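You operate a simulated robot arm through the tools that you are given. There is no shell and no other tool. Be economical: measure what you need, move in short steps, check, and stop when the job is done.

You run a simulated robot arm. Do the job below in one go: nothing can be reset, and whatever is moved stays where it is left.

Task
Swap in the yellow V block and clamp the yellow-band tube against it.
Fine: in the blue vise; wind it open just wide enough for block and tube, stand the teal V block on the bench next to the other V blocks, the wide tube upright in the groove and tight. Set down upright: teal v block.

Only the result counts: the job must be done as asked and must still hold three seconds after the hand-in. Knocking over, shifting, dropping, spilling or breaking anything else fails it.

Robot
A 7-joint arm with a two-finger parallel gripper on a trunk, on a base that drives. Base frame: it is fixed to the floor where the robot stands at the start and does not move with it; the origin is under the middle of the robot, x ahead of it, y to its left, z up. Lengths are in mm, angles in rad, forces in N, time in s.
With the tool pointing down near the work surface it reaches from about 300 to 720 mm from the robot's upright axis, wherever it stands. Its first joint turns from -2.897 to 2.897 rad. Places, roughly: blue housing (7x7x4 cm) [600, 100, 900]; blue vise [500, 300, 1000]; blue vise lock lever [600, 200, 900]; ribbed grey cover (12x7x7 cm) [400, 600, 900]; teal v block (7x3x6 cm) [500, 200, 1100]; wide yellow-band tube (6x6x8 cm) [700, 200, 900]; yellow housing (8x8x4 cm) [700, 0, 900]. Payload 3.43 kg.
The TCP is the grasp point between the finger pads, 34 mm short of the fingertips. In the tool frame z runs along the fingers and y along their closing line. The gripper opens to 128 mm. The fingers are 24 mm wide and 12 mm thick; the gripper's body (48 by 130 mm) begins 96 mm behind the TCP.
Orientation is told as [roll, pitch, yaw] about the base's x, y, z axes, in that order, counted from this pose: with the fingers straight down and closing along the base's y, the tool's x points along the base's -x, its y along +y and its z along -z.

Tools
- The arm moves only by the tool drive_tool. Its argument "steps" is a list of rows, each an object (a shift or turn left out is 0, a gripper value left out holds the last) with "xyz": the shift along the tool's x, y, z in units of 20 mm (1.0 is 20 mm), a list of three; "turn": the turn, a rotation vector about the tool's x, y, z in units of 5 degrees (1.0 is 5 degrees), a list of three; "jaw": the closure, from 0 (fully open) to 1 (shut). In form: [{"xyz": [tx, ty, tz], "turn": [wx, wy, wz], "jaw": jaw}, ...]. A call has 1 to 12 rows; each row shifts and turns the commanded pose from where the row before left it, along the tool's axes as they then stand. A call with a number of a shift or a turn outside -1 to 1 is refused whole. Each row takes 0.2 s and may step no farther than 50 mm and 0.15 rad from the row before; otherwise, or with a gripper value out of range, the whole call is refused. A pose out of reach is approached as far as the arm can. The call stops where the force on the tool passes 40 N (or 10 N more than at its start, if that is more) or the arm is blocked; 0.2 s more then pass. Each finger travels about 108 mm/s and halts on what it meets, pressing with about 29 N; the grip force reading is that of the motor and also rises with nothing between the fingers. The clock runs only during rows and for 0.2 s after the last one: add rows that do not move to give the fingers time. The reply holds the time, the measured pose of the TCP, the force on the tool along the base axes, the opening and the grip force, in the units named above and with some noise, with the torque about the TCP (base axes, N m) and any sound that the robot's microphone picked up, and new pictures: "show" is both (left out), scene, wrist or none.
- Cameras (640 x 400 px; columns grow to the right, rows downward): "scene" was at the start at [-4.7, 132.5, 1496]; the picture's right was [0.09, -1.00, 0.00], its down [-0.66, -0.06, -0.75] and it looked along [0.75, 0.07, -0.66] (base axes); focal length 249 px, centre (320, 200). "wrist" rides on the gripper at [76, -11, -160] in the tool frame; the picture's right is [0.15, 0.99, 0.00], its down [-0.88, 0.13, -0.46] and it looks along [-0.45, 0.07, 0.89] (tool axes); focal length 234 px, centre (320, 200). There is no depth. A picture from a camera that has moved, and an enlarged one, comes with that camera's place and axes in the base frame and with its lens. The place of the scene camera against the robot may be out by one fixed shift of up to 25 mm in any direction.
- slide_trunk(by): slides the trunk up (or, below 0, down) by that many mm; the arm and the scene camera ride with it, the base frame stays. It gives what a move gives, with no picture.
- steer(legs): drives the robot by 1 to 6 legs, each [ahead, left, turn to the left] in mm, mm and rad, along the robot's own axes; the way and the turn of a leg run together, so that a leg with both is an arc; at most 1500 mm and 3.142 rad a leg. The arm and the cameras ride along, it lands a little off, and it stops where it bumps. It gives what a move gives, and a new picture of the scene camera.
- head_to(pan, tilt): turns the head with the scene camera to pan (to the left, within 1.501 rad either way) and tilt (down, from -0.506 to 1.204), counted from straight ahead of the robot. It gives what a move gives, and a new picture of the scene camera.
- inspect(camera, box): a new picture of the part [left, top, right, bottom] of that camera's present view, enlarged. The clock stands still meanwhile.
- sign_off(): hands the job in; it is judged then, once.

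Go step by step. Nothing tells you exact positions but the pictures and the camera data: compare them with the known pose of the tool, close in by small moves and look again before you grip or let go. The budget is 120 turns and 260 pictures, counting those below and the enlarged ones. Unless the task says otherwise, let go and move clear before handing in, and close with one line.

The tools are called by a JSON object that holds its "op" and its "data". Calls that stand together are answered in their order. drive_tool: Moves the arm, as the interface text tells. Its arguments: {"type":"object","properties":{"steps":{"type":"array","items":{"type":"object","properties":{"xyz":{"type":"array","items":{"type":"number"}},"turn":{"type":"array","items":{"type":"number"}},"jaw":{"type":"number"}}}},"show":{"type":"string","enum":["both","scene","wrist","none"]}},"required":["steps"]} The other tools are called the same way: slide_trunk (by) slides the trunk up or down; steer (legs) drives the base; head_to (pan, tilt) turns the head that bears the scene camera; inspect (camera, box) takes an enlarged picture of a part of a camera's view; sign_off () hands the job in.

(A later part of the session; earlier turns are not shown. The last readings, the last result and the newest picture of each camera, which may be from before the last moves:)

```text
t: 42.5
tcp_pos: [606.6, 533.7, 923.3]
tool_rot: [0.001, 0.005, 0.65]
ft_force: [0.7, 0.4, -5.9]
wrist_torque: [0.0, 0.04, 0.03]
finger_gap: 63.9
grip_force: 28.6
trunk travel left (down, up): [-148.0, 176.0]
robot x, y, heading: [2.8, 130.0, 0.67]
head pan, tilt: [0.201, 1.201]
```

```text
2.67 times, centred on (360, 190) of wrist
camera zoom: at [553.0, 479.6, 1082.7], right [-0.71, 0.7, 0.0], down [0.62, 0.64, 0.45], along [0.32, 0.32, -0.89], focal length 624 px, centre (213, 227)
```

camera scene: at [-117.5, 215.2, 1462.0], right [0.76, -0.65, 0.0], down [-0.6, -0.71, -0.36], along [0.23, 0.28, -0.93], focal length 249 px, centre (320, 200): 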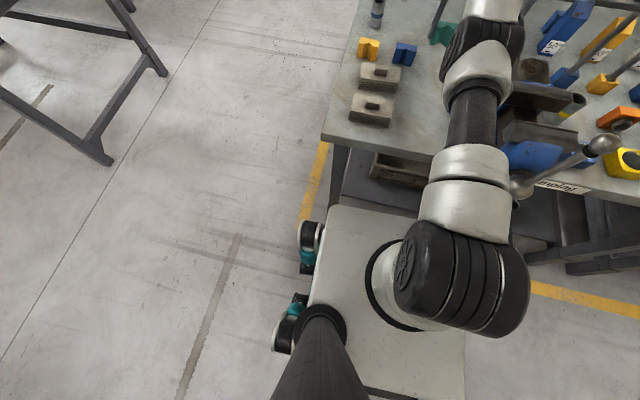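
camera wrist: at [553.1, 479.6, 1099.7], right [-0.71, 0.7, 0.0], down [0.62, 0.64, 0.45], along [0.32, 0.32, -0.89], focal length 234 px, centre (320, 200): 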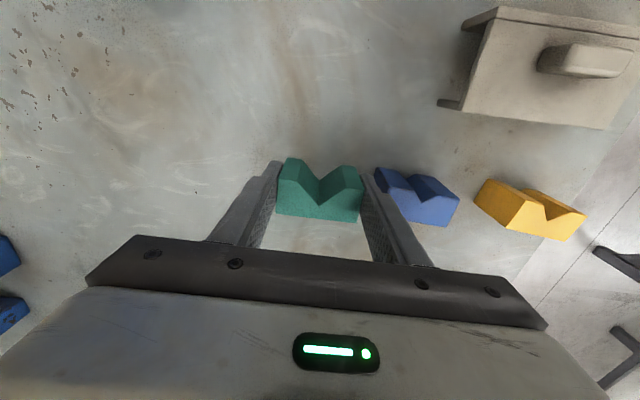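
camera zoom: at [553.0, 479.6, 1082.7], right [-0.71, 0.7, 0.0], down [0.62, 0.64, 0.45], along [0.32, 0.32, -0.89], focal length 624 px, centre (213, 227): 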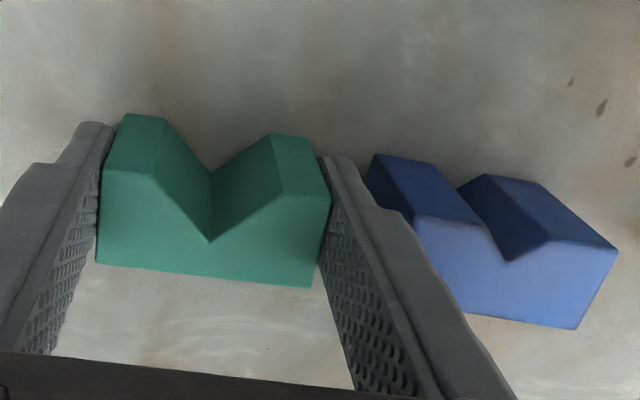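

{"op": "slide_trunk", "data": {"by": -5}}

{"op": "slide_trunk", "data": {"by": -4}}

```text
t: 43.0
tcp_pos: [605.5, 534.0, 918.2]
tool_rot: [0.001, 0.004, 0.648]
ft_force: [0.2, 0.3, -6.6]
wrist_torque: [-0.02, 0.06, 0.04]
finger_gap: 63.9
grip_force: 29.5
trunk travel left (down, up): [-143.0, 181.0]
robot x, y, heading: [0.2, 133.4, 0.669]
head pan, tilt: [0.201, 1.201]
```

```text
t: 43.5
tcp_pos: [606.3, 533.4, 917.0]
tool_rot: [0.001, -0.001, 0.647]
ft_force: [-1.0, -0.5, 9.6]
wrist_torque: [-0.25, 0.08, 0.0]
finger_gap: 64.1
grip_force: 29.1
trunk travel left (down, up): [-139.0, 185.0]
robot x, y, heading: [0.3, 129.4, 0.668]
head pan, tilt: [0.201, 1.201]
```

Contact: the bench is carrying the block. I'll open a little, then rise.

{"op": "drive_tool", "data": {"steps": [{"jaw": 0.42}, {"jaw": 0.42}, {}], "show": "none"}}

{"op": "slide_trunk", "data": {"by": 100}}

{"op": "drive_tool", "data": {"steps": [{}], "show": "wrist"}}

```text
t: 44.3
tcp_pos: [605.1, 533.7, 914.6]
tool_rot: [0.0, 0.001, 0.646]
ft_force: [0.1, 0.0, 0.6]
wrist_torque: [0.01, -0.01, 0.0]
finger_gap: 74.2
grip_force: 0.1
trunk travel left (down, up): [-139.0, 185.0]
robot x, y, heading: [-1.0, 134.2, 0.667]
head pan, tilt: [0.201, 1.201]
```

```text
t: 45.6
tcp_pos: [605.6, 532.1, 1013.1]
tool_rot: [0.0, 0.003, 0.646]
ft_force: [0.5, 0.2, 0.7]
wrist_torque: [0.01, -0.02, -0.02]
finger_gap: 73.9
grip_force: 0.1
trunk travel left (down, up): [-239.0, 85.0]
robot x, y, heading: [0.1, 131.1, 0.667]
head pan, tilt: [0.201, 1.201]
```

```text
t: 46.0
tcp_pos: [606.3, 532.6, 1014.4]
tool_rot: [0.001, 0.001, 0.647]
ft_force: [0.5, -0.7, 0.6]
wrist_torque: [0.01, -0.04, 0.01]
finger_gap: 74.2
grip_force: 0.2
trunk travel left (down, up): [-239.0, 85.0]
robot x, y, heading: [2.5, 134.0, 0.666]
head pan, tilt: [0.201, 1.201]
camera wrist: at [552.7, 479.4, 1174.1], right [-0.71, 0.7, 0.0], down [0.62, 0.64, 0.45], along [0.32, 0.32, -0.89], focal length 234 px, centre (320, 200)
```

wrist: 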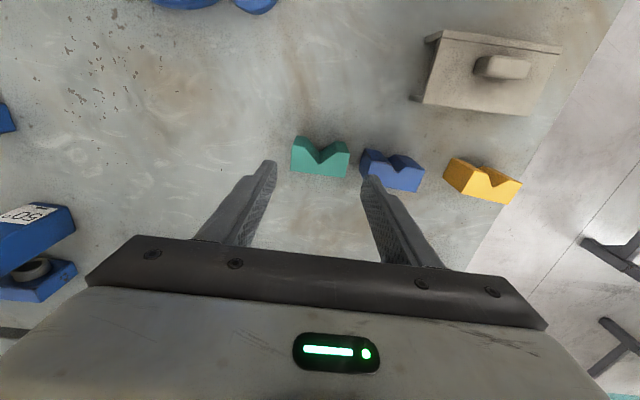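

The teal block stands beside the blue one. Yellow is about 745 mm away, so I'll nudge the base 40 mm ahead and 40 left to bring it in reach.

{"op": "steer", "data": {"legs": [[0, 40, 0], [40, 0, 0]]}}

```text
t: 47.6
tcp_pos: [612.5, 589.5, 1014.3]
tool_rot: [0.0, 0.003, 0.648]
ft_force: [0.6, 0.4, 0.7]
wrist_torque: [0.0, -0.02, 0.01]
finger_gap: 74.3
grip_force: 0.0
trunk travel left (down, up): [-239.0, 85.0]
robot x, y, heading: [8.8, 188.2, 0.659]
head pan, tilt: [0.201, 1.201]
camera scene: at [-111.3, 270.9, 1476.0], right [0.76, -0.65, 0.0], down [-0.6, -0.71, -0.36], along [0.23, 0.28, -0.93], focal length 249 px, centre (320, 200)
```

scene: 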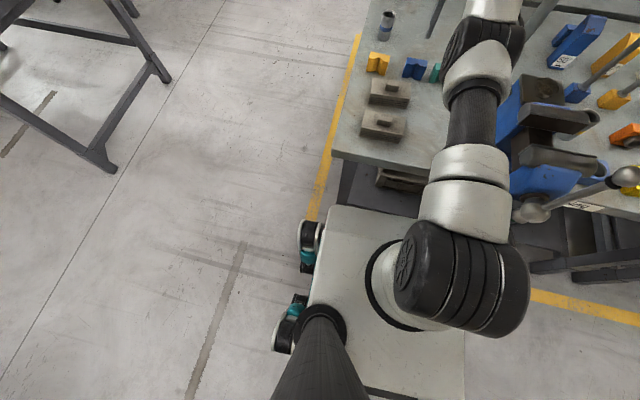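

No bump. Now moving the hand over the yellow block.

{"op": "drive_tool", "data": {"steps": [{"xyz": [0.18, 0.9, 0], "jaw": 0.2}, {"xyz": [0.18, 0.9, 0]}, {"xyz": [0.18, 0.9, 0]}, {"xyz": [0.18, 0.9, 0]}, {"xyz": [0.18, 0.9, 0]}, {"xyz": [0.18, 0.9, 0]}, {"xyz": [0.18, 0.9, 0]}, {"xyz": [0.18, 0.9, 0]}, {"xyz": [0.18, 0.9, 0]}, {}], "show": "wrist"}}

{"op": "inspect", "data": {"camera": "wrist", "box": [220, 80, 420, 240]}}

```text
t: 49.8
tcp_pos: [507.2, 713.7, 1016.4]
tool_rot: [0.002, 0.006, 0.647]
ft_force: [-0.6, -0.4, 0.0]
wrist_torque: [0.01, 0.01, 0.01]
finger_gap: 102.3
grip_force: 0.0
out of reach, approached as far as the arm can: row 1, 2, 3, 4, 6, 8
trunk travel left (down, up): [-239.0, 85.0]
robot x, y, heading: [8.4, 188.7, 0.665]
head pan, tilt: [0.201, 1.201]
camera wrist: at [454.0, 659.7, 1177.6], right [-0.71, 0.7, 0.0], down [0.63, 0.64, 0.45], along [0.32, 0.32, -0.89], focal length 234 px, centre (320, 200)
```

wrist: 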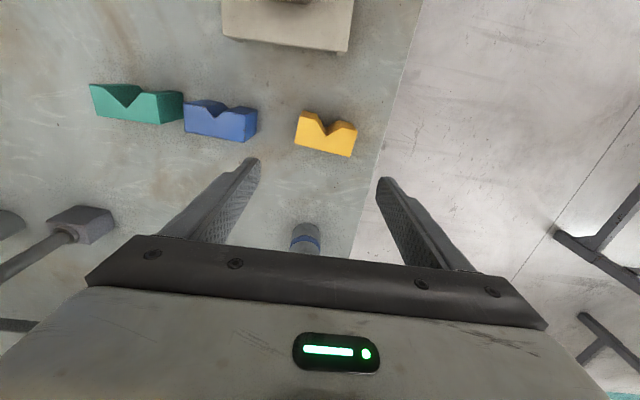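

```text
2.50 times, centred on (320, 160) of wrist
camera zoom: at [454.0, 659.7, 1177.6], right [-0.71, 0.7, 0.0], down [0.63, 0.64, 0.45], along [0.32, 0.32, -0.89], focal length 585 px, centre (320, 300)
```

zoom: 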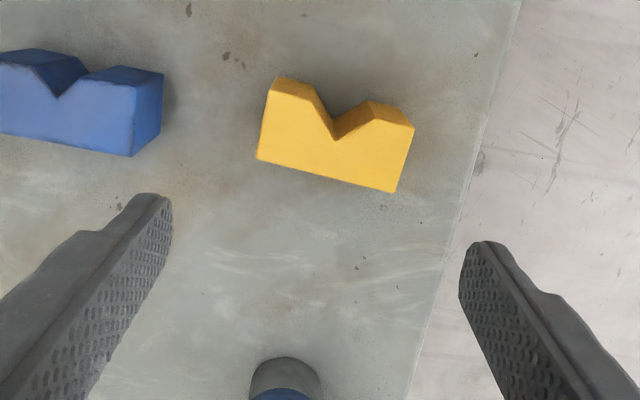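

Yellow sits about 23 mm nearer than the TCP and is turned by about 0.08 rad. The arm is in an awkward low posture, so I'll raise it relative to the trunk, correct the alignment, and descend with the trunk.

{"op": "drive_tool", "data": {"steps": [{"xyz": [0, 0, -1], "turn": [0, 0, 0.5]}, {"xyz": [0, 0, -1], "turn": [0, 0, 0.4]}, {"xyz": [0, 0, -1]}, {"xyz": [0, 0, -1]}, {"xyz": [0, 0, -1]}, {"xyz": [0, 0, -1]}, {"xyz": [0, 0, -1]}, {}], "show": "none"}}

{"op": "slide_trunk", "data": {"by": -140}}

{"op": "drive_tool", "data": {"steps": [{}], "show": "wrist"}}

{"op": "inspect", "data": {"camera": "wrist", "box": [220, 80, 420, 240]}}

```text
t: 51.6
tcp_pos: [487.3, 692.3, 1150.3]
tool_rot: [0.0, 0.004, 0.569]
ft_force: [0.3, -0.1, 0.0]
wrist_torque: [0.0, -0.01, 0.01]
finger_gap: 102.1
grip_force: 0.0
out of reach, approached as far as the arm can: row 3, 4, 5, 6, 7
trunk travel left (down, up): [-239.0, 85.0]
robot x, y, heading: [9.0, 187.4, 0.659]
head pan, tilt: [0.201, 1.201]
```

```text
t: 53.3
tcp_pos: [487.5, 691.9, 1009.9]
tool_rot: [0.0, 0.001, 0.569]
ft_force: [-0.7, -0.7, 0.1]
wrist_torque: [0.0, 0.0, -0.04]
finger_gap: 102.6
grip_force: 0.0
trunk travel left (down, up): [-99.0, 225.0]
robot x, y, heading: [6.3, 187.2, 0.665]
head pan, tilt: [0.201, 1.201]
```

```text
t: 53.7
tcp_pos: [486.6, 691.3, 1010.3]
tool_rot: [-0.002, 0.002, 0.568]
ft_force: [-0.2, 0.9, 0.0]
wrist_torque: [0.01, 0.02, 0.04]
finger_gap: 102.6
grip_force: 0.1
trunk travel left (down, up): [-99.0, 225.0]
robot x, y, heading: [9.4, 189.4, 0.666]
head pan, tilt: [0.201, 1.201]
camera wrist: at [430.0, 642.9, 1169.7], right [-0.66, 0.75, 0.0], down [0.67, 0.58, 0.45], along [0.34, 0.3, -0.89], focal length 234 px, centre (320, 200)
```

wrist: 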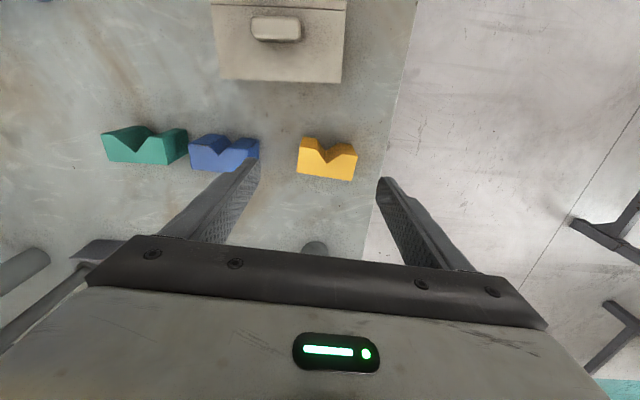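

```text
2.50 times, centred on (320, 160) of wrist
camera zoom: at [430.0, 642.9, 1169.7], right [-0.66, 0.75, 0.0], down [0.67, 0.58, 0.45], along [0.34, 0.3, -0.89], focal length 585 px, centre (320, 300)
```

zoom: 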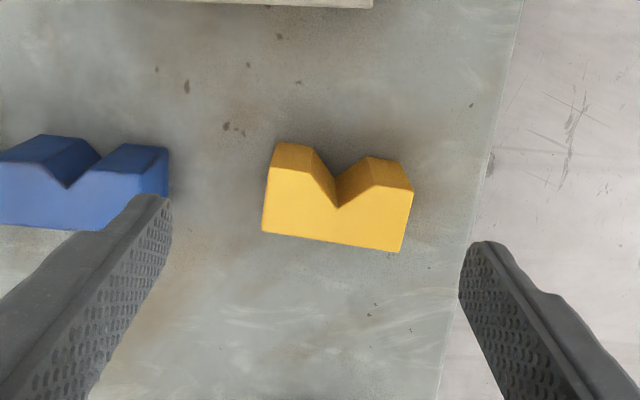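

Aligned in yaw; a small correction is left. Narrowing the jaws and descending with the trunk.

{"op": "drive_tool", "data": {"steps": [{"xyz": [-0.2, 0.45, 0], "jaw": 0.33}, {}, {}], "show": "none"}}

{"op": "slide_trunk", "data": {"by": -60}}

{"op": "inspect", "data": {"camera": "wrist", "box": [220, 100, 420, 260]}}

```text
t: 54.5
tcp_pos: [482.6, 697.8, 1007.0]
tool_rot: [0.001, 0.002, 0.568]
ft_force: [0.1, -0.1, 1.1]
wrist_torque: [0.01, 0.0, 0.03]
finger_gap: 86.0
grip_force: 0.1
out of reach, approached as far as the arm can: row 1
trunk travel left (down, up): [-99.0, 225.0]
robot x, y, heading: [7.7, 189.5, 0.664]
head pan, tilt: [0.201, 1.201]
```

```text
t: 55.5
tcp_pos: [481.4, 698.4, 948.8]
tool_rot: [-0.001, 0.001, 0.569]
ft_force: [-0.2, -1.0, 0.4]
wrist_torque: [0.02, 0.0, 0.0]
finger_gap: 85.8
grip_force: 0.1
trunk travel left (down, up): [-39.0, 285.0]
robot x, y, heading: [4.3, 187.3, 0.663]
head pan, tilt: [0.201, 1.201]
```

```text
2.50 times, centred on (320, 180) of wrist
camera zoom: at [425.2, 648.8, 1108.5], right [-0.66, 0.75, 0.0], down [0.67, 0.58, 0.45], along [0.34, 0.3, -0.89], focal length 585 px, centre (320, 250)
```

zoom: 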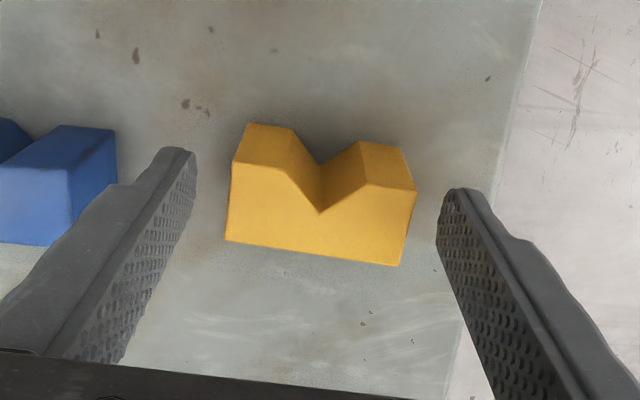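

Centred. Descending the rest and gripping.

{"op": "slide_trunk", "data": {"by": -32}}

{"op": "drive_tool", "data": {"steps": [{"jaw": 1}, {"jaw": 1}, {"jaw": 1}, {"jaw": 1}], "show": "wrist"}}

{"op": "slide_trunk", "data": {"by": 15}}

{"op": "inspect", "data": {"camera": "wrist", "box": [220, 100, 420, 260]}}

```text
t: 56.2
tcp_pos: [482.0, 699.0, 915.5]
tool_rot: [-0.001, 0.001, 0.569]
ft_force: [-0.6, -0.3, -0.9]
wrist_torque: [-0.01, 0.0, 0.04]
finger_gap: 85.7
grip_force: 0.1
trunk travel left (down, up): [-7.0, 317.0]
robot x, y, heading: [9.9, 188.7, 0.665]
head pan, tilt: [0.201, 1.201]
```

```text
t: 57.2
tcp_pos: [483.0, 699.5, 916.6]
tool_rot: [0.001, 0.002, 0.569]
ft_force: [-1.2, 1.1, 1.0]
wrist_torque: [0.04, 0.02, -0.02]
finger_gap: 63.9
grip_force: 28.8
trunk travel left (down, up): [-7.0, 317.0]
robot x, y, heading: [8.1, 186.8, 0.666]
head pan, tilt: [0.201, 1.201]
camera wrist: at [425.0, 649.0, 1076.5], right [-0.66, 0.75, 0.0], down [0.67, 0.58, 0.45], along [0.34, 0.3, -0.89], focal length 234 px, centre (320, 200)
```

wrist: 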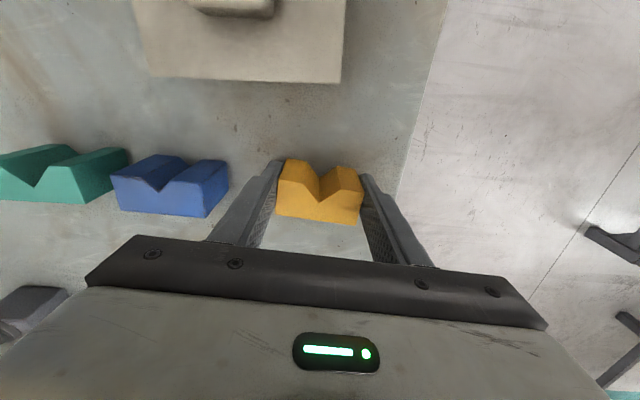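

```text
t: 57.9
tcp_pos: [482.7, 698.2, 930.5]
tool_rot: [-0.001, 0.004, 0.57]
ft_force: [-0.1, 0.0, -5.6]
wrist_torque: [-0.02, 0.04, 0.01]
finger_gap: 63.9
grip_force: 29.0
trunk travel left (down, up): [-22.0, 302.0]
robot x, y, heading: [6.9, 192.1, 0.662]
head pan, tilt: [0.201, 1.201]
```

```text
2.50 times, centred on (320, 180) of wrist
camera zoom: at [425.6, 649.2, 1090.6], right [-0.66, 0.75, 0.0], down [0.67, 0.58, 0.45], along [0.34, 0.3, -0.89], focal length 585 px, centre (320, 250)
```

zoom: 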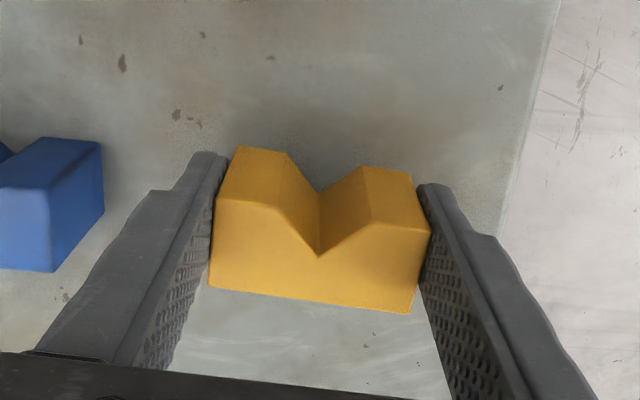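

Yellow is lifted and weighs about the same as the teal one. I'll raise it with the trunk and carry it toward the vise.

{"op": "slide_trunk", "data": {"by": 200}}

{"op": "drive_tool", "data": {"steps": [{"xyz": [0.2, -0.2, -0.1], "turn": [0, 0, -0.2]}, {"xyz": [0.4, -0.4, -0.2], "turn": [0, 0, -0.3]}, {"xyz": [0.5, -0.6, -0.2], "turn": [0, 0, -0.4]}, {"xyz": [0.5, -0.65, -0.2]}, {"xyz": [0.5, -0.65, -0.2]}, {"xyz": [0.5, -0.65, 0]}, {"xyz": [0.5, -0.65, 0]}, {"xyz": [0.5, -0.65, 0]}, {"xyz": [0.5, -0.65, 0]}, {"xyz": [0.5, -0.65, 0]}, {"xyz": [0.5, -0.65, 0]}, {"xyz": [0.5, -0.65, 0]}], "show": "wrist"}}

```text
t: 60.0
tcp_pos: [482.6, 698.2, 1129.3]
tool_rot: [0.0, 0.004, 0.57]
ft_force: [-0.3, -0.1, -6.8]
wrist_torque: [-0.02, 0.05, -0.01]
finger_gap: 63.9
grip_force: 28.8
trunk travel left (down, up): [-222.0, 102.0]
robot x, y, heading: [7.4, 187.4, 0.658]
head pan, tilt: [0.201, 1.201]
```

```text
t: 62.6
tcp_pos: [476.9, 519.1, 1149.1]
tool_rot: [0.001, 0.002, 0.649]
ft_force: [1.0, 0.7, -5.6]
wrist_torque: [-0.04, 0.0, 0.01]
finger_gap: 63.4
grip_force: 28.9
trunk travel left (down, up): [-222.0, 102.0]
robot x, y, heading: [6.9, 189.8, 0.662]
head pan, tilt: [0.201, 1.201]
camera wrist: at [423.8, 464.7, 1309.2], right [-0.71, 0.7, 0.0], down [0.62, 0.64, 0.45], along [0.32, 0.32, -0.89], focal length 234 px, centre (320, 200)
```

wrist: 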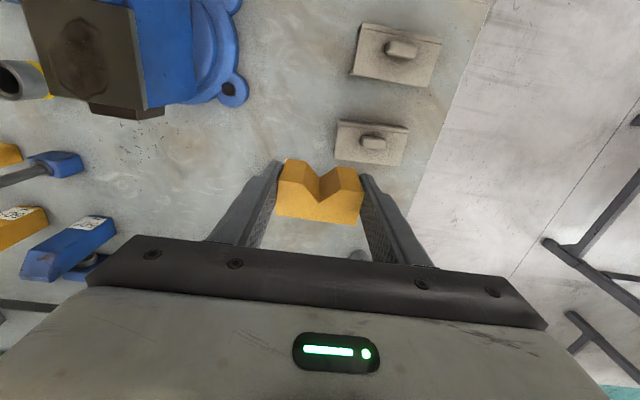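

I'll park the yellow block on the bare bench just right of here while I work the vise. Shifting 60 mm right, then lowering with the trunk.

{"op": "drive_tool", "data": {"steps": [{"xyz": [0, -0.3, 0]}, {"xyz": [0, -0.5, 0.2]}, {"xyz": [0, -0.6, 0.3]}, {"xyz": [0, -0.6, 0.4]}, {"xyz": [0, -0.6, 0.5]}, {"xyz": [0, -0.4, 0.5]}, {"xyz": [0, -0.1, 0.4]}, {"xyz": [0, 0, 0.2]}, {}], "show": "wrist"}}

{"op": "slide_trunk", "data": {"by": -165}}

{"op": "inspect", "data": {"camera": "wrist", "box": [160, 80, 480, 260]}}

```text
t: 64.6
tcp_pos: [513.9, 469.4, 1098.3]
tool_rot: [-0.002, 0.002, 0.648]
ft_force: [0.5, 0.0, -6.1]
wrist_torque: [-0.06, 0.06, 0.0]
finger_gap: 63.9
grip_force: 29.0
trunk travel left (down, up): [-222.0, 102.0]
robot x, y, heading: [7.2, 194.0, 0.661]
head pan, tilt: [0.201, 1.201]
camera wrist: at [461.4, 415.0, 1258.6], right [-0.71, 0.7, 0.0], down [0.63, 0.64, 0.45], along [0.32, 0.32, -0.89], focal length 234 px, centre (320, 200)
```

wrist: 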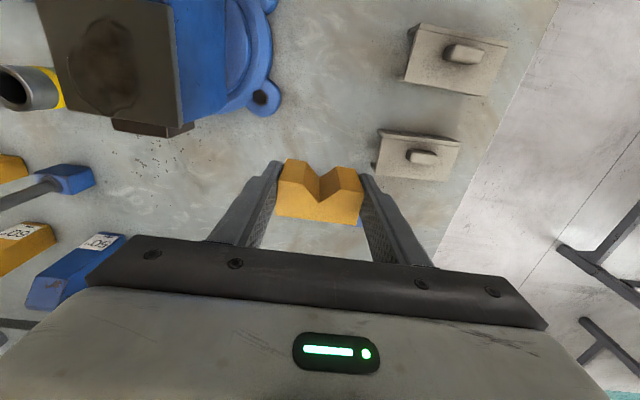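

```text
t: 66.5
tcp_pos: [515.0, 468.7, 934.4]
tool_rot: [0.0, 0.003, 0.646]
ft_force: [-0.3, -1.3, -6.1]
wrist_torque: [-0.05, 0.0, -0.01]
finger_gap: 63.8
grip_force: 29.1
trunk travel left (down, up): [-57.0, 267.0]
robot x, y, heading: [8.6, 190.0, 0.664]
head pan, tilt: [0.201, 1.201]
```

```text
2.00 times, centred on (320, 170) of wrist
camera zoom: at [461.3, 415.0, 1093.9], right [-0.71, 0.7, 0.0], down [0.62, 0.64, 0.45], along [0.32, 0.32, -0.89], focal length 468 px, centre (320, 260)
```

zoom: 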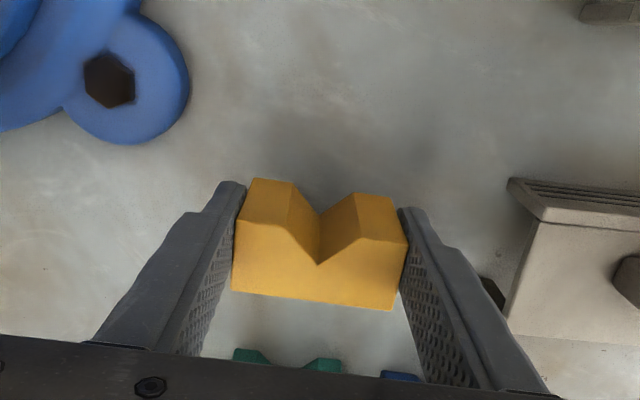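

{"op": "slide_trunk", "data": {"by": -14}}

{"op": "slide_trunk", "data": {"by": -4}}

```text
t: 67.1
tcp_pos: [514.1, 469.0, 919.6]
tool_rot: [0.002, 0.004, 0.647]
ft_force: [0.0, 0.3, -6.3]
wrist_torque: [-0.02, 0.04, -0.01]
finger_gap: 63.9
grip_force: 29.1
trunk travel left (down, up): [-43.0, 281.0]
robot x, y, heading: [8.1, 185.8, 0.664]
head pan, tilt: [0.201, 1.201]
```

```text
t: 67.7
tcp_pos: [514.1, 468.8, 915.8]
tool_rot: [0.001, 0.001, 0.648]
ft_force: [-0.9, -1.5, -1.1]
wrist_torque: [-0.12, -0.03, -0.02]
finger_gap: 63.9
grip_force: 29.0
trunk travel left (down, up): [-39.0, 285.0]
robot x, y, heading: [8.3, 189.0, 0.666]
head pan, tilt: [0.201, 1.201]
```

The bench is carrying it. Release and rise.

{"op": "drive_tool", "data": {"steps": [{"jaw": 0.4}, {"jaw": 0.4}, {}], "show": "none"}}

{"op": "slide_trunk", "data": {"by": 220}}

{"op": "drive_tool", "data": {"steps": [{"jaw": 0}, {}], "show": "wrist"}}

```text
t: 68.5
tcp_pos: [514.8, 469.1, 915.8]
tool_rot: [0.0, 0.002, 0.648]
ft_force: [-0.9, -0.5, -0.1]
wrist_torque: [0.01, -0.02, -0.02]
finger_gap: 76.8
grip_force: 0.1
trunk travel left (down, up): [-39.0, 285.0]
robot x, y, heading: [11.2, 188.3, 0.668]
head pan, tilt: [0.201, 1.201]
```

```text
t: 70.8
tcp_pos: [514.2, 469.0, 1135.8]
tool_rot: [0.0, 0.002, 0.646]
ft_force: [-0.4, 0.4, 0.4]
wrist_torque: [0.01, -0.03, 0.02]
finger_gap: 77.1
grip_force: 0.1
trunk travel left (down, up): [-259.0, 65.0]
robot x, y, heading: [8.3, 186.5, 0.665]
head pan, tilt: [0.201, 1.201]
```

```text
t: 71.4
tcp_pos: [515.4, 469.9, 1136.5]
tool_rot: [0.0, 0.004, 0.648]
ft_force: [0.0, -0.2, -0.6]
wrist_torque: [0.0, 0.02, 0.01]
finger_gap: 127.9
grip_force: 0.0
trunk travel left (down, up): [-259.0, 65.0]
robot x, y, heading: [3.5, 187.8, 0.662]
head pan, tilt: [0.201, 1.201]
camera wrist: at [461.0, 414.9, 1296.1], right [-0.71, 0.7, 0.0], down [0.62, 0.64, 0.45], along [0.32, 0.32, -0.89], focal length 234 px, centre (320, 200)
```

wrist: 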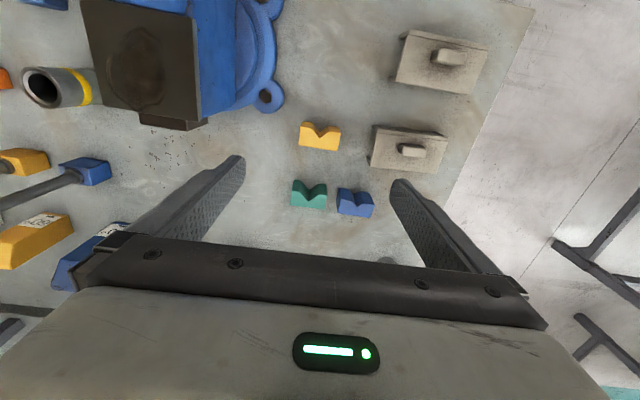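

Yellow is parked upright and teal is next to blue. Now I'll look straight down into the empty vise.

{"op": "drive_tool", "data": {"steps": [{"xyz": [0.67, -0.86, -0.4]}, {"xyz": [0.67, -0.86, -0.4]}, {"xyz": [0.67, -0.86, -0.4]}, {"xyz": [0.67, -0.86, -0.4]}, {"xyz": [0.67, -0.86, -0.4]}, {"xyz": [0.67, -0.86, -0.4]}, {"xyz": [0.67, -0.86, -0.4]}, {"xyz": [0.67, -0.86, -0.4]}, {"xyz": [0.67, -0.86, 0]}, {"xyz": [0.67, -0.86, 0]}, {}], "show": "wrist"}}

{"op": "inspect", "data": {"camera": "wrist", "box": [260, 20, 380, 150]}}

{"op": "inspect", "data": {"camera": "wrist", "box": [160, 100, 300, 220]}}

```text
t: 73.8
tcp_pos: [510.4, 250.2, 1200.7]
tool_rot: [0.0, 0.003, 0.647]
ft_force: [-0.3, -0.5, -0.3]
wrist_torque: [0.01, 0.01, -0.03]
finger_gap: 128.0
grip_force: 0.0
trunk travel left (down, up): [-259.0, 65.0]
robot x, y, heading: [12.6, 191.1, 0.664]
head pan, tilt: [0.201, 1.201]
camera wrist: at [458.0, 196.6, 1359.9], right [-0.71, 0.7, 0.0], down [0.62, 0.64, 0.45], along [0.32, 0.32, -0.89], focal length 234 px, centre (320, 200)
```

wrist: 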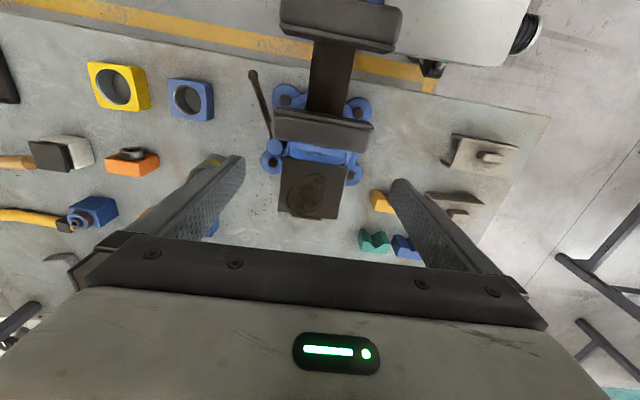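

```text
3.08 times, centred on (320, 85) of wrist
camera zoom: at [458.0, 196.6, 1359.9], right [-0.71, 0.7, 0.0], down [0.62, 0.64, 0.45], along [0.32, 0.32, -0.89], focal length 720 px, centre (320, 554)
```

zoom: 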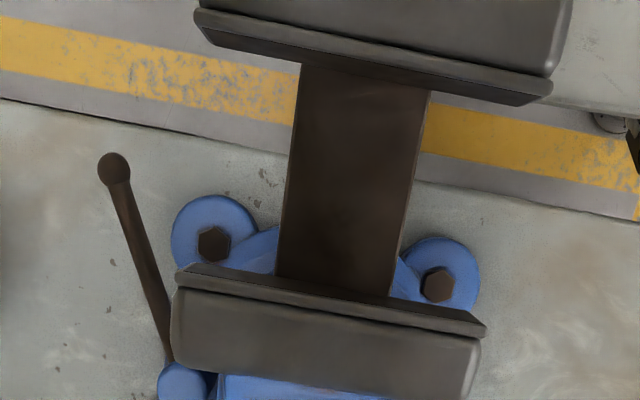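

```text
3.33 times, centred on (230, 160) of wrist
camera zoom: at [458.0, 196.6, 1359.9], right [-0.71, 0.7, 0.0], down [0.62, 0.64, 0.45], along [0.32, 0.32, -0.89], focal length 781 px, centre (620, 333)
```

zoom: 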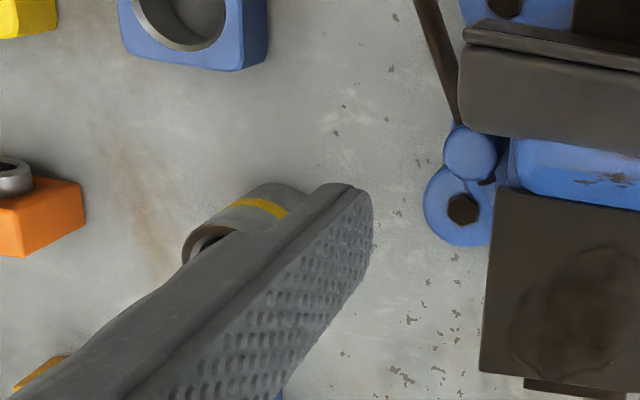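

The gap is about 84 mm (jaw faces at depth coordinates ~442 and ~526), and teal had been standing loose in the middle. The tube looks about 53 mm across, so 84 mm may already suffice. I'll go back to the yellow block to fetch it.

{"op": "drive_tool", "data": {"steps": [{"xyz": [-0.67, 0.86, 0.4], "jaw": 0.3}, {"xyz": [-0.67, 0.86, 0.4]}, {"xyz": [-0.67, 0.86, 0.4]}, {"xyz": [-0.67, 0.86, 0.4]}, {"xyz": [-0.67, 0.86, 0.4]}, {"xyz": [-0.67, 0.86, 0.4]}, {"xyz": [-0.67, 0.86, 0.4]}, {"xyz": [-0.67, 0.86, 0.4]}, {"xyz": [-0.67, 0.86, 0]}, {"xyz": [-0.67, 0.86, 0]}, {}], "show": "none"}}

{"op": "slide_trunk", "data": {"by": -170}}

{"op": "inspect", "data": {"camera": "wrist", "box": [220, 100, 420, 260]}}

```text
t: 76.2
tcp_pos: [514.0, 469.1, 1137.3]
tool_rot: [0.0, 0.003, 0.647]
ft_force: [-0.3, 0.5, 0.5]
wrist_torque: [-0.03, -0.01, -0.01]
finger_gap: 89.4
grip_force: 0.0
trunk travel left (down, up): [-259.0, 65.0]
robot x, y, heading: [7.7, 187.8, 0.667]
head pan, tilt: [0.201, 1.201]
```

```text
t: 78.1
tcp_pos: [514.6, 469.3, 966.2]
tool_rot: [-0.001, 0.002, 0.648]
ft_force: [0.6, 0.3, 0.8]
wrist_torque: [0.01, 0.01, -0.01]
finger_gap: 89.6
grip_force: 0.1
trunk travel left (down, up): [-89.0, 235.0]
robot x, y, heading: [6.1, 183.6, 0.663]
head pan, tilt: [0.201, 1.201]
```

```text
2.50 times, centred on (320, 180) of wrist
camera zoom: at [461.7, 414.9, 1126.8], right [-0.71, 0.7, 0.0], down [0.62, 0.64, 0.45], along [0.32, 0.32, -0.89], focal length 585 px, centre (320, 250)
```

zoom: 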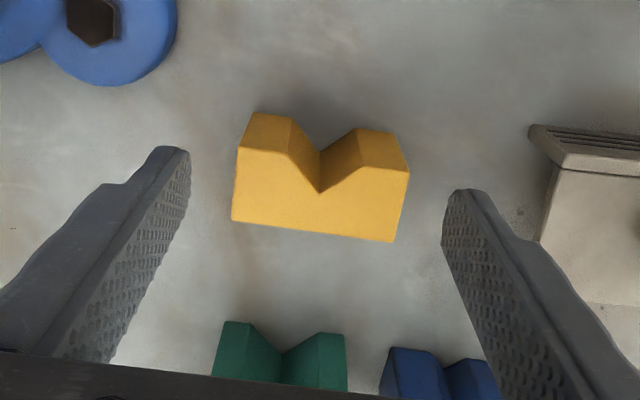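

{"op": "slide_trunk", "data": {"by": -50}}

{"op": "drive_tool", "data": {"steps": [{"jaw": 1}, {"jaw": 1}, {"jaw": 1}, {"jaw": 1}], "show": "none"}}

{"op": "slide_trunk", "data": {"by": 20}}

{"op": "slide_trunk", "data": {"by": 230}}

```text
t: 79.0
tcp_pos: [515.9, 468.2, 915.5]
tool_rot: [0.001, 0.003, 0.647]
ft_force: [0.7, 0.3, -0.6]
wrist_torque: [0.03, 0.02, 0.01]
finger_gap: 89.6
grip_force: 0.0
trunk travel left (down, up): [-39.0, 285.0]
robot x, y, heading: [8.7, 188.8, 0.665]
head pan, tilt: [0.201, 1.201]
```

```text
t: 80.0
tcp_pos: [515.6, 468.3, 916.8]
tool_rot: [-0.001, 0.001, 0.646]
ft_force: [-1.0, 0.1, 0.1]
wrist_torque: [-0.12, -0.04, -0.06]
finger_gap: 63.6
grip_force: 29.2
trunk travel left (down, up): [-39.0, 285.0]
robot x, y, heading: [7.0, 186.9, 0.665]
head pan, tilt: [0.201, 1.201]
```

```text
t: 80.7
tcp_pos: [514.6, 468.9, 935.1]
tool_rot: [0.0, 0.005, 0.647]
ft_force: [0.3, 0.9, -6.3]
wrist_torque: [-0.02, 0.04, -0.01]
finger_gap: 63.7
grip_force: 29.0
trunk travel left (down, up): [-59.0, 265.0]
robot x, y, heading: [9.7, 187.6, 0.661]
head pan, tilt: [0.201, 1.201]
```

```text
t: 83.1
tcp_pos: [516.0, 468.7, 1166.3]
tool_rot: [-0.001, 0.003, 0.648]
ft_force: [-0.6, 0.3, -6.5]
wrist_torque: [-0.04, 0.0, 0.01]
finger_gap: 63.6
grip_force: 29.3
trunk travel left (down, up): [-289.0, 35.0]
robot x, y, heading: [8.6, 187.2, 0.665]
head pan, tilt: [0.201, 1.201]
```

Yellow is back in hand. Carrying it gently to above the vise, near the rear jaw.

{"op": "drive_tool", "data": {"steps": [{"xyz": [0.2, -0.18, 0]}, {"xyz": [0.4, -0.37, 0]}, {"xyz": [0.55, -0.5, 0]}, {"xyz": [0.6, -0.55, 0]}, {"xyz": [0.6, -0.55, 0]}, {"xyz": [0.6, -0.55, 0]}, {"xyz": [0.6, -0.55, 0]}, {"xyz": [0.6, -0.55, 0]}, {"xyz": [0.6, -0.55, 0]}, {"xyz": [0.6, -0.55, 0]}, {"xyz": [0.6, -0.55, 0]}, {"xyz": [0.6, -0.55, 0]}], "show": "none"}}

{"op": "drive_tool", "data": {"steps": [{"xyz": [0.6, -0.55, 0]}, {"xyz": [0.6, -0.55, 0]}, {"xyz": [0.6, -0.55, 0]}, {"xyz": [0.5, -0.46, 0]}, {"xyz": [0.35, -0.33, 0]}, {"xyz": [0.15, -0.11, 0]}, {}], "show": "wrist"}}

{"op": "inspect", "data": {"camera": "wrist", "box": [220, 60, 420, 260]}}

```text
t: 85.7
tcp_pos: [484.2, 293.4, 1166.0]
tool_rot: [-0.001, 0.002, 0.648]
ft_force: [0.1, 0.5, -6.1]
wrist_torque: [-0.07, 0.02, 0.01]
finger_gap: 63.7
grip_force: 28.3
trunk travel left (down, up): [-289.0, 35.0]
robot x, y, heading: [9.5, 188.6, 0.665]
head pan, tilt: [0.201, 1.201]
```

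```text
t: 87.3
tcp_pos: [469.8, 218.5, 1166.3]
tool_rot: [0.002, 0.004, 0.648]
ft_force: [0.5, 0.0, -6.4]
wrist_torque: [-0.03, 0.0, 0.03]
finger_gap: 63.8
grip_force: 28.8
trunk travel left (down, up): [-289.0, 35.0]
robot x, y, heading: [6.4, 188.7, 0.666]
head pan, tilt: [0.201, 1.201]
camera wrist: at [415.5, 165.1, 1326.5], right [-0.71, 0.7, 0.0], down [0.63, 0.64, 0.45], along [0.32, 0.32, -0.89], focal length 234 px, centre (320, 200)
```

wrist: 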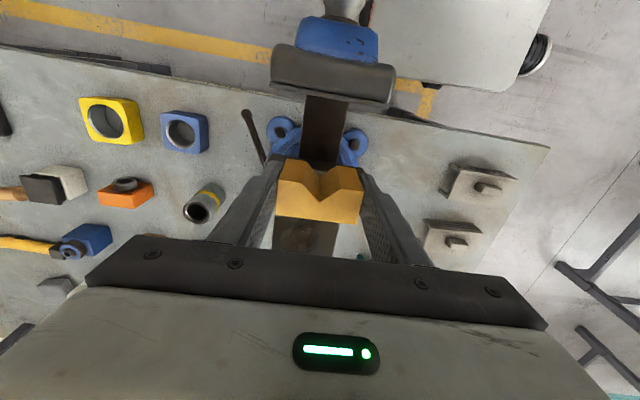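

```text
2.00 times, centred on (320, 160) of wrist
camera zoom: at [415.5, 165.1, 1326.5], right [-0.71, 0.7, 0.0], down [0.63, 0.64, 0.45], along [0.32, 0.32, -0.89], focal length 468 px, centre (320, 280)
```

zoom: 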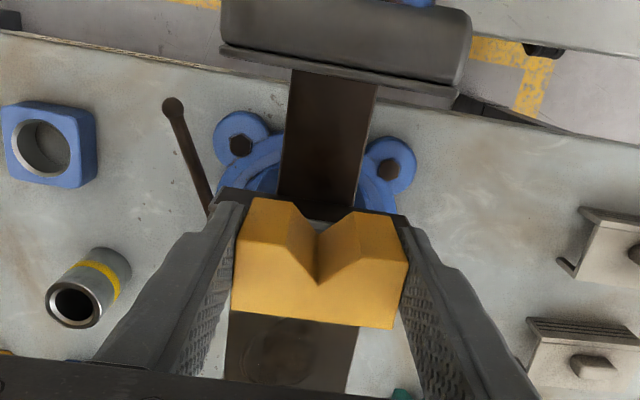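

I'll shift 5 mm away from the rear jaw, then lower with the trunk between the jaws.

{"op": "drive_tool", "data": {"steps": [{"xyz": [0.25, 0, 0]}, {}], "show": "none"}}

{"op": "slide_trunk", "data": {"by": -60}}

{"op": "inspect", "data": {"camera": "wrist", "box": [220, 60, 420, 260]}}

```text
t: 87.9
tcp_pos: [464.7, 215.5, 1167.1]
tool_rot: [0.0, 0.003, 0.649]
ft_force: [-0.3, 0.3, -6.5]
wrist_torque: [0.0, 0.05, 0.0]
finger_gap: 64.0
grip_force: 28.9
trunk travel left (down, up): [-289.0, 35.0]
robot x, y, heading: [9.0, 188.4, 0.663]
head pan, tilt: [0.201, 1.201]
```

```text
t: 88.7
tcp_pos: [465.7, 216.5, 1122.8]
tool_rot: [-0.002, -0.008, 0.646]
ft_force: [-5.1, -1.7, 12.6]
wrist_torque: [0.64, 0.41, 0.21]
finger_gap: 63.6
grip_force: 29.2
trunk travel left (down, up): [-239.0, 85.0]
robot x, y, heading: [8.1, 189.5, 0.664]
head pan, tilt: [0.201, 1.201]
stopped: the force on the tool passed its limit at 52 N (the readings are from after the stop); the commanded pose is now the measured one
```

```text
2.00 times, centred on (320, 160) of wrist
camera zoom: at [411.0, 162.0, 1283.1], right [-0.71, 0.7, 0.0], down [0.62, 0.63, 0.46], along [0.33, 0.33, -0.89], focal length 468 px, centre (320, 280)
```

zoom: 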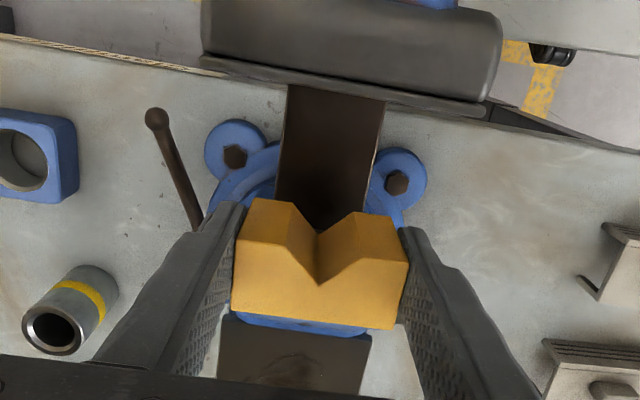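

Something stopped the descent with the block's bottom near 1070, probably the rear jaw's top edge. Raising a little and looking with the scene camera.

{"op": "slide_trunk", "data": {"by": 20}}

{"op": "head_to", "data": {"pan": -0.76, "tilt": 0.62}}

{"op": "inspect", "data": {"camera": "scene", "box": [260, 140, 380, 260]}}

```text
t: 89.4
tcp_pos: [465.4, 217.8, 1142.6]
tool_rot: [-0.001, -0.005, 0.649]
ft_force: [0.1, 0.1, -6.3]
wrist_torque: [-0.03, 0.02, -0.01]
finger_gap: 63.8
grip_force: 28.9
trunk travel left (down, up): [-259.0, 65.0]
robot x, y, heading: [6.5, 188.1, 0.666]
head pan, tilt: [0.201, 1.201]
```

```text
t: 90.6
tcp_pos: [467.3, 216.7, 1142.3]
tool_rot: [-0.003, -0.006, 0.646]
ft_force: [0.5, 0.6, -5.2]
wrist_torque: [-0.04, 0.06, -0.04]
finger_gap: 63.5
grip_force: 29.1
trunk travel left (down, up): [-259.0, 65.0]
robot x, y, heading: [9.6, 189.9, 0.663]
head pan, tilt: [-0.759, 0.62]
camera scene: at [-59.8, 220.1, 1538.8], right [-0.09, -1.0, 0.0], down [-0.58, 0.05, -0.81], along [0.81, -0.08, -0.58], focal length 249 px, centre (320, 200)
```

scene: 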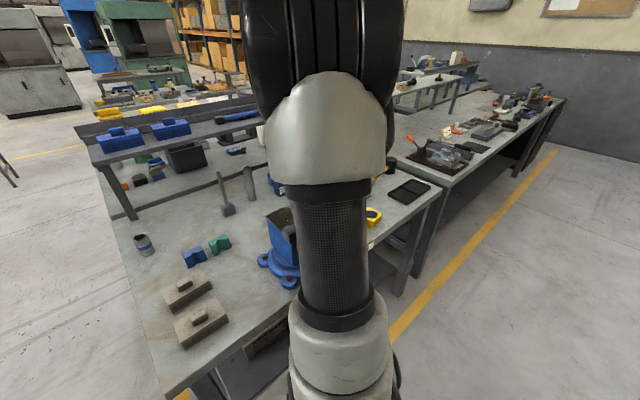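

```text
3.33 times, centred on (320, 200) of scene
camera zoom: at [-59.8, 220.1, 1538.8], right [-0.09, -1.0, 0.0], down [-0.58, 0.05, -0.81], along [0.81, -0.08, -0.58], focal length 831 px, centre (320, 200)
```

zoom: 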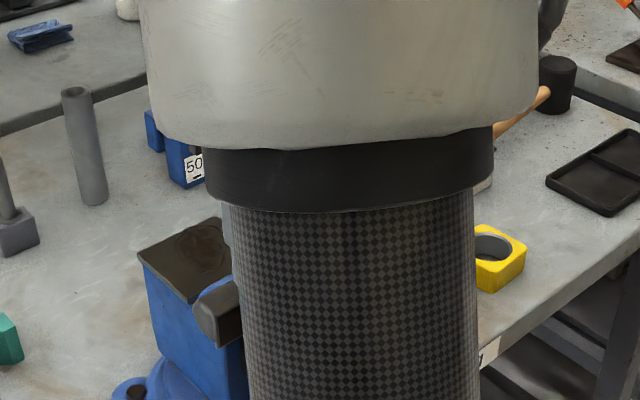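

The torque shows the block's back-left bottom corner hit the rear jaw's top edge. I'll move 12 mm toward the front, to where the teal block stood, and lower again.

{"op": "drive_tool", "data": {"steps": [{"xyz": [0.3, 0, 0], "turn": [0, -0.07, 0]}, {"xyz": [0.3, 0, 0]}, {}], "show": "none"}}

{"op": "slide_trunk", "data": {"by": -50}}

{"op": "inspect", "data": {"camera": "wrist", "box": [220, 60, 420, 260]}}

```text
t: 91.4
tcp_pos: [456.4, 209.2, 1142.3]
tool_rot: [-0.004, -0.012, 0.648]
ft_force: [0.6, -1.0, -6.1]
wrist_torque: [-0.02, 0.04, 0.0]
finger_gap: 63.6
grip_force: 29.0
trunk travel left (down, up): [-259.0, 65.0]
robot x, y, heading: [5.9, 188.8, 0.659]
head pan, tilt: [-0.759, 0.62]
```

```text
t: 92.3
tcp_pos: [455.6, 208.9, 1092.6]
tool_rot: [-0.002, -0.012, 0.649]
ft_force: [0.4, 0.0, -5.7]
wrist_torque: [-0.04, 0.04, 0.04]
finger_gap: 64.0
grip_force: 29.3
trunk travel left (down, up): [-209.0, 115.0]
robot x, y, heading: [9.3, 186.7, 0.666]
head pan, tilt: [-0.759, 0.62]
```

```text
2.00 times, centred on (320, 160) of wrist
camera zoom: at [401.6, 154.5, 1251.1], right [-0.71, 0.7, 0.0], down [0.62, 0.63, 0.47], along [0.33, 0.33, -0.88], focal length 468 px, centre (320, 280)
```

zoom: 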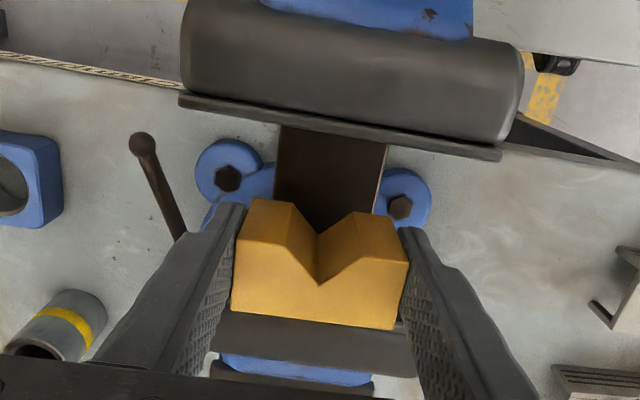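

Below the jaw top with no contact. I'll level the tool and ease back toward the rear jaw until it touches.

{"op": "drive_tool", "data": {"steps": [{"turn": [-0.1, 0.1, 0]}, {"xyz": [-0.2, 0, 0]}, {"xyz": [-0.15, 0, 0]}, {"xyz": [-0.1, 0, 0]}, {}], "show": "none"}}

{"op": "drive_tool", "data": {"steps": [{"xyz": [-0.15, 0, 0]}, {}], "show": "none"}}

```text
t: 93.5
tcp_pos: [462.5, 213.5, 1092.2]
tool_rot: [0.007, 0.001, 0.646]
ft_force: [-7.2, -4.1, -5.5]
wrist_torque: [-0.23, 0.31, -0.23]
finger_gap: 63.5
grip_force: 28.2
trunk travel left (down, up): [-209.0, 115.0]
robot x, y, heading: [5.4, 185.6, 0.661]
head pan, tilt: [-0.759, 0.62]
```

```text
t: 94.1
tcp_pos: [462.4, 214.6, 1092.4]
tool_rot: [0.007, -0.003, 0.645]
ft_force: [-18.3, -11.3, -2.2]
wrist_torque: [-0.45, 0.45, -0.65]
finger_gap: 63.7
grip_force: 29.2
trunk travel left (down, up): [-209.0, 115.0]
robot x, y, heading: [7.4, 186.3, 0.662]
head pan, tilt: [-0.759, 0.62]
```

Contact with the rear jaw comes at TCP f≈497, so the real gap is nearer 70 mm and must be wound open a bit. I'll stand the yellow block here on the slide now: back off 2 mm and lower.

{"op": "drive_tool", "data": {"steps": [{"xyz": [0.25, 0, 0]}, {}], "show": "none"}}

{"op": "slide_trunk", "data": {"by": -14}}

{"op": "slide_trunk", "data": {"by": -4}}

```text
t: 94.7
tcp_pos: [463.4, 216.3, 1092.6]
tool_rot: [0.008, -0.006, 0.649]
ft_force: [-1.3, -2.1, -6.2]
wrist_torque: [-0.14, 0.16, -0.11]
finger_gap: 63.4
grip_force: 29.1
trunk travel left (down, up): [-209.0, 115.0]
robot x, y, heading: [5.4, 185.7, 0.669]
head pan, tilt: [-0.759, 0.62]
```

```text
t: 95.3
tcp_pos: [462.1, 214.5, 1077.8]
tool_rot: [0.005, -0.003, 0.648]
ft_force: [0.0, -0.4, -6.3]
wrist_torque: [-0.03, 0.08, -0.01]
finger_gap: 63.7
grip_force: 29.8
trunk travel left (down, up): [-195.0, 129.0]
robot x, y, heading: [8.1, 187.1, 0.661]
head pan, tilt: [-0.759, 0.62]
```

```text
t: 95.9
tcp_pos: [462.5, 214.2, 1074.0]
tool_rot: [0.004, -0.003, 0.648]
ft_force: [0.0, -0.2, -5.0]
wrist_torque: [0.0, 0.03, 0.02]
finger_gap: 63.8
grip_force: 29.5
trunk travel left (down, up): [-191.0, 133.0]
robot x, y, heading: [8.7, 190.4, 0.663]
head pan, tilt: [-0.759, 0.62]
```

{"op": "slide_trunk", "data": {"by": -3}}

```text
t: 96.4
tcp_pos: [461.8, 213.9, 1072.3]
tool_rot: [0.001, -0.008, 0.648]
ft_force: [-1.6, 0.7, 21.5]
wrist_torque: [-0.61, 0.03, -0.07]
finger_gap: 64.0
grip_force: 29.0
trunk travel left (down, up): [-188.0, 136.0]
robot x, y, heading: [6.3, 187.6, 0.666]
head pan, tilt: [-0.759, 0.62]
```

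Standing on the slide. Release, rise, and look.

{"op": "drive_tool", "data": {"steps": [{"jaw": 0.4}, {"jaw": 0.4}, {}], "show": "none"}}

{"op": "slide_trunk", "data": {"by": 120}}

{"op": "drive_tool", "data": {"steps": [{"jaw": 0.0}, {}, {}], "show": "wrist"}}

{"op": "inspect", "data": {"camera": "wrist", "box": [250, 50, 390, 220]}}

```text
t: 97.2
tcp_pos: [462.3, 212.7, 1071.8]
tool_rot: [0.005, -0.003, 0.648]
ft_force: [0.2, -0.2, -0.3]
wrist_torque: [0.03, -0.01, 0.01]
finger_gap: 76.8
grip_force: 0.1
trunk travel left (down, up): [-188.0, 136.0]
robot x, y, heading: [6.9, 187.6, 0.663]
head pan, tilt: [-0.759, 0.62]
```

```text
t: 98.7
tcp_pos: [462.8, 213.4, 1191.5]
tool_rot: [0.005, -0.002, 0.648]
ft_force: [0.5, 0.3, -0.4]
wrist_torque: [0.0, 0.04, 0.0]
finger_gap: 76.8
grip_force: 0.1
trunk travel left (down, up): [-308.0, 16.0]
robot x, y, heading: [9.2, 185.7, 0.661]
head pan, tilt: [-0.759, 0.62]
```

```text
t: 99.5
tcp_pos: [462.3, 214.3, 1191.6]
tool_rot: [0.006, -0.003, 0.648]
ft_force: [-0.2, 0.0, 0.9]
wrist_torque: [-0.01, 0.03, 0.01]
finger_gap: 128.1
grip_force: 0.1
trunk travel left (down, up): [-308.0, 16.0]
robot x, y, heading: [7.0, 188.6, 0.665]
head pan, tilt: [-0.759, 0.62]
camera wrist: at [408.6, 158.5, 1350.8], right [-0.71, 0.7, 0.01], down [0.62, 0.63, 0.46], along [0.32, 0.33, -0.89], focal length 234 px, centre (320, 200)
```

wrist: 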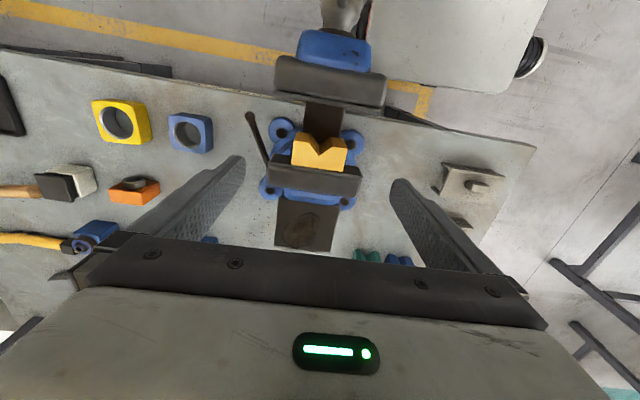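

```text
2.35 times, centred on (320, 135) of wrist
camera zoom: at [408.6, 158.5, 1350.8], right [-0.71, 0.7, 0.01], down [0.62, 0.63, 0.46], along [0.32, 0.33, -0.89], focal length 551 px, centre (320, 353)
```

zoom: 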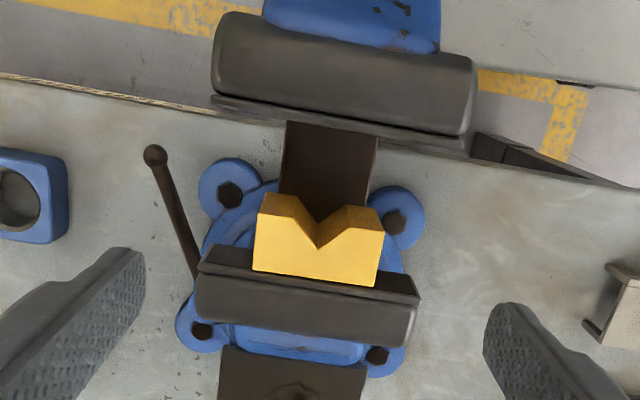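

Yellow stands against the rear jaw, with about 46 mm in front of it. Next is the crank: I'll raise the arm clear of the crank ball and back the base off along the vise axis.

{"op": "drive_tool", "data": {"steps": [{"xyz": [0, 0, -1]}, {"xyz": [0, 0, -1]}, {"xyz": [0, 0, -1]}, {"xyz": [0, 0, -1]}, {"xyz": [0, 0, -1]}, {"xyz": [0, 0, -1]}, {}], "show": "none"}}

{"op": "steer", "data": {"legs": [[-390, 0, 0], [0, -250, 0]]}}

```text
t: 101.1
tcp_pos: [462.0, 213.0, 1311.2]
tool_rot: [0.006, -0.005, 0.647]
ft_force: [0.4, 0.0, 0.1]
wrist_torque: [0.0, 0.0, 0.02]
finger_gap: 128.1
grip_force: 0.1
trunk travel left (down, up): [-308.0, 16.0]
robot x, y, heading: [5.1, 187.7, 0.663]
head pan, tilt: [-0.759, 0.62]
```

```text
t: 106.2
tcp_pos: [310.9, -224.6, 1310.9]
tool_rot: [0.006, -0.004, 0.648]
ft_force: [0.4, -0.1, 0.0]
wrist_torque: [0.03, 0.01, 0.03]
finger_gap: 128.1
grip_force: 0.0
trunk travel left (down, up): [-308.0, 16.0]
robot x, y, heading: [-139.9, -250.5, 0.665]
head pan, tilt: [-0.759, 0.62]
camera scene: at [-211.9, -218.3, 1587.9], right [-0.09, -1.0, 0.0], down [-0.58, 0.05, -0.81], along [0.81, -0.08, -0.58], focal length 249 px, centre (320, 200)
```

scene: 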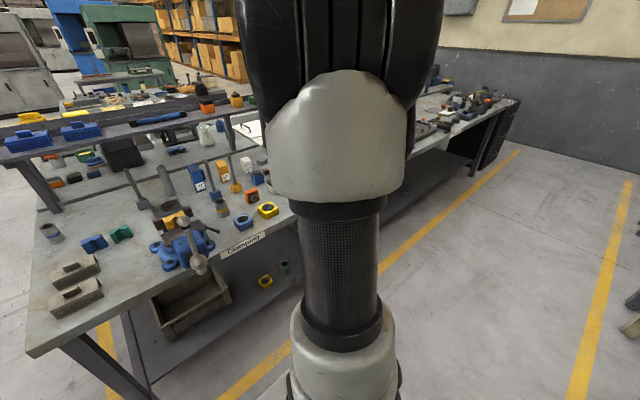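

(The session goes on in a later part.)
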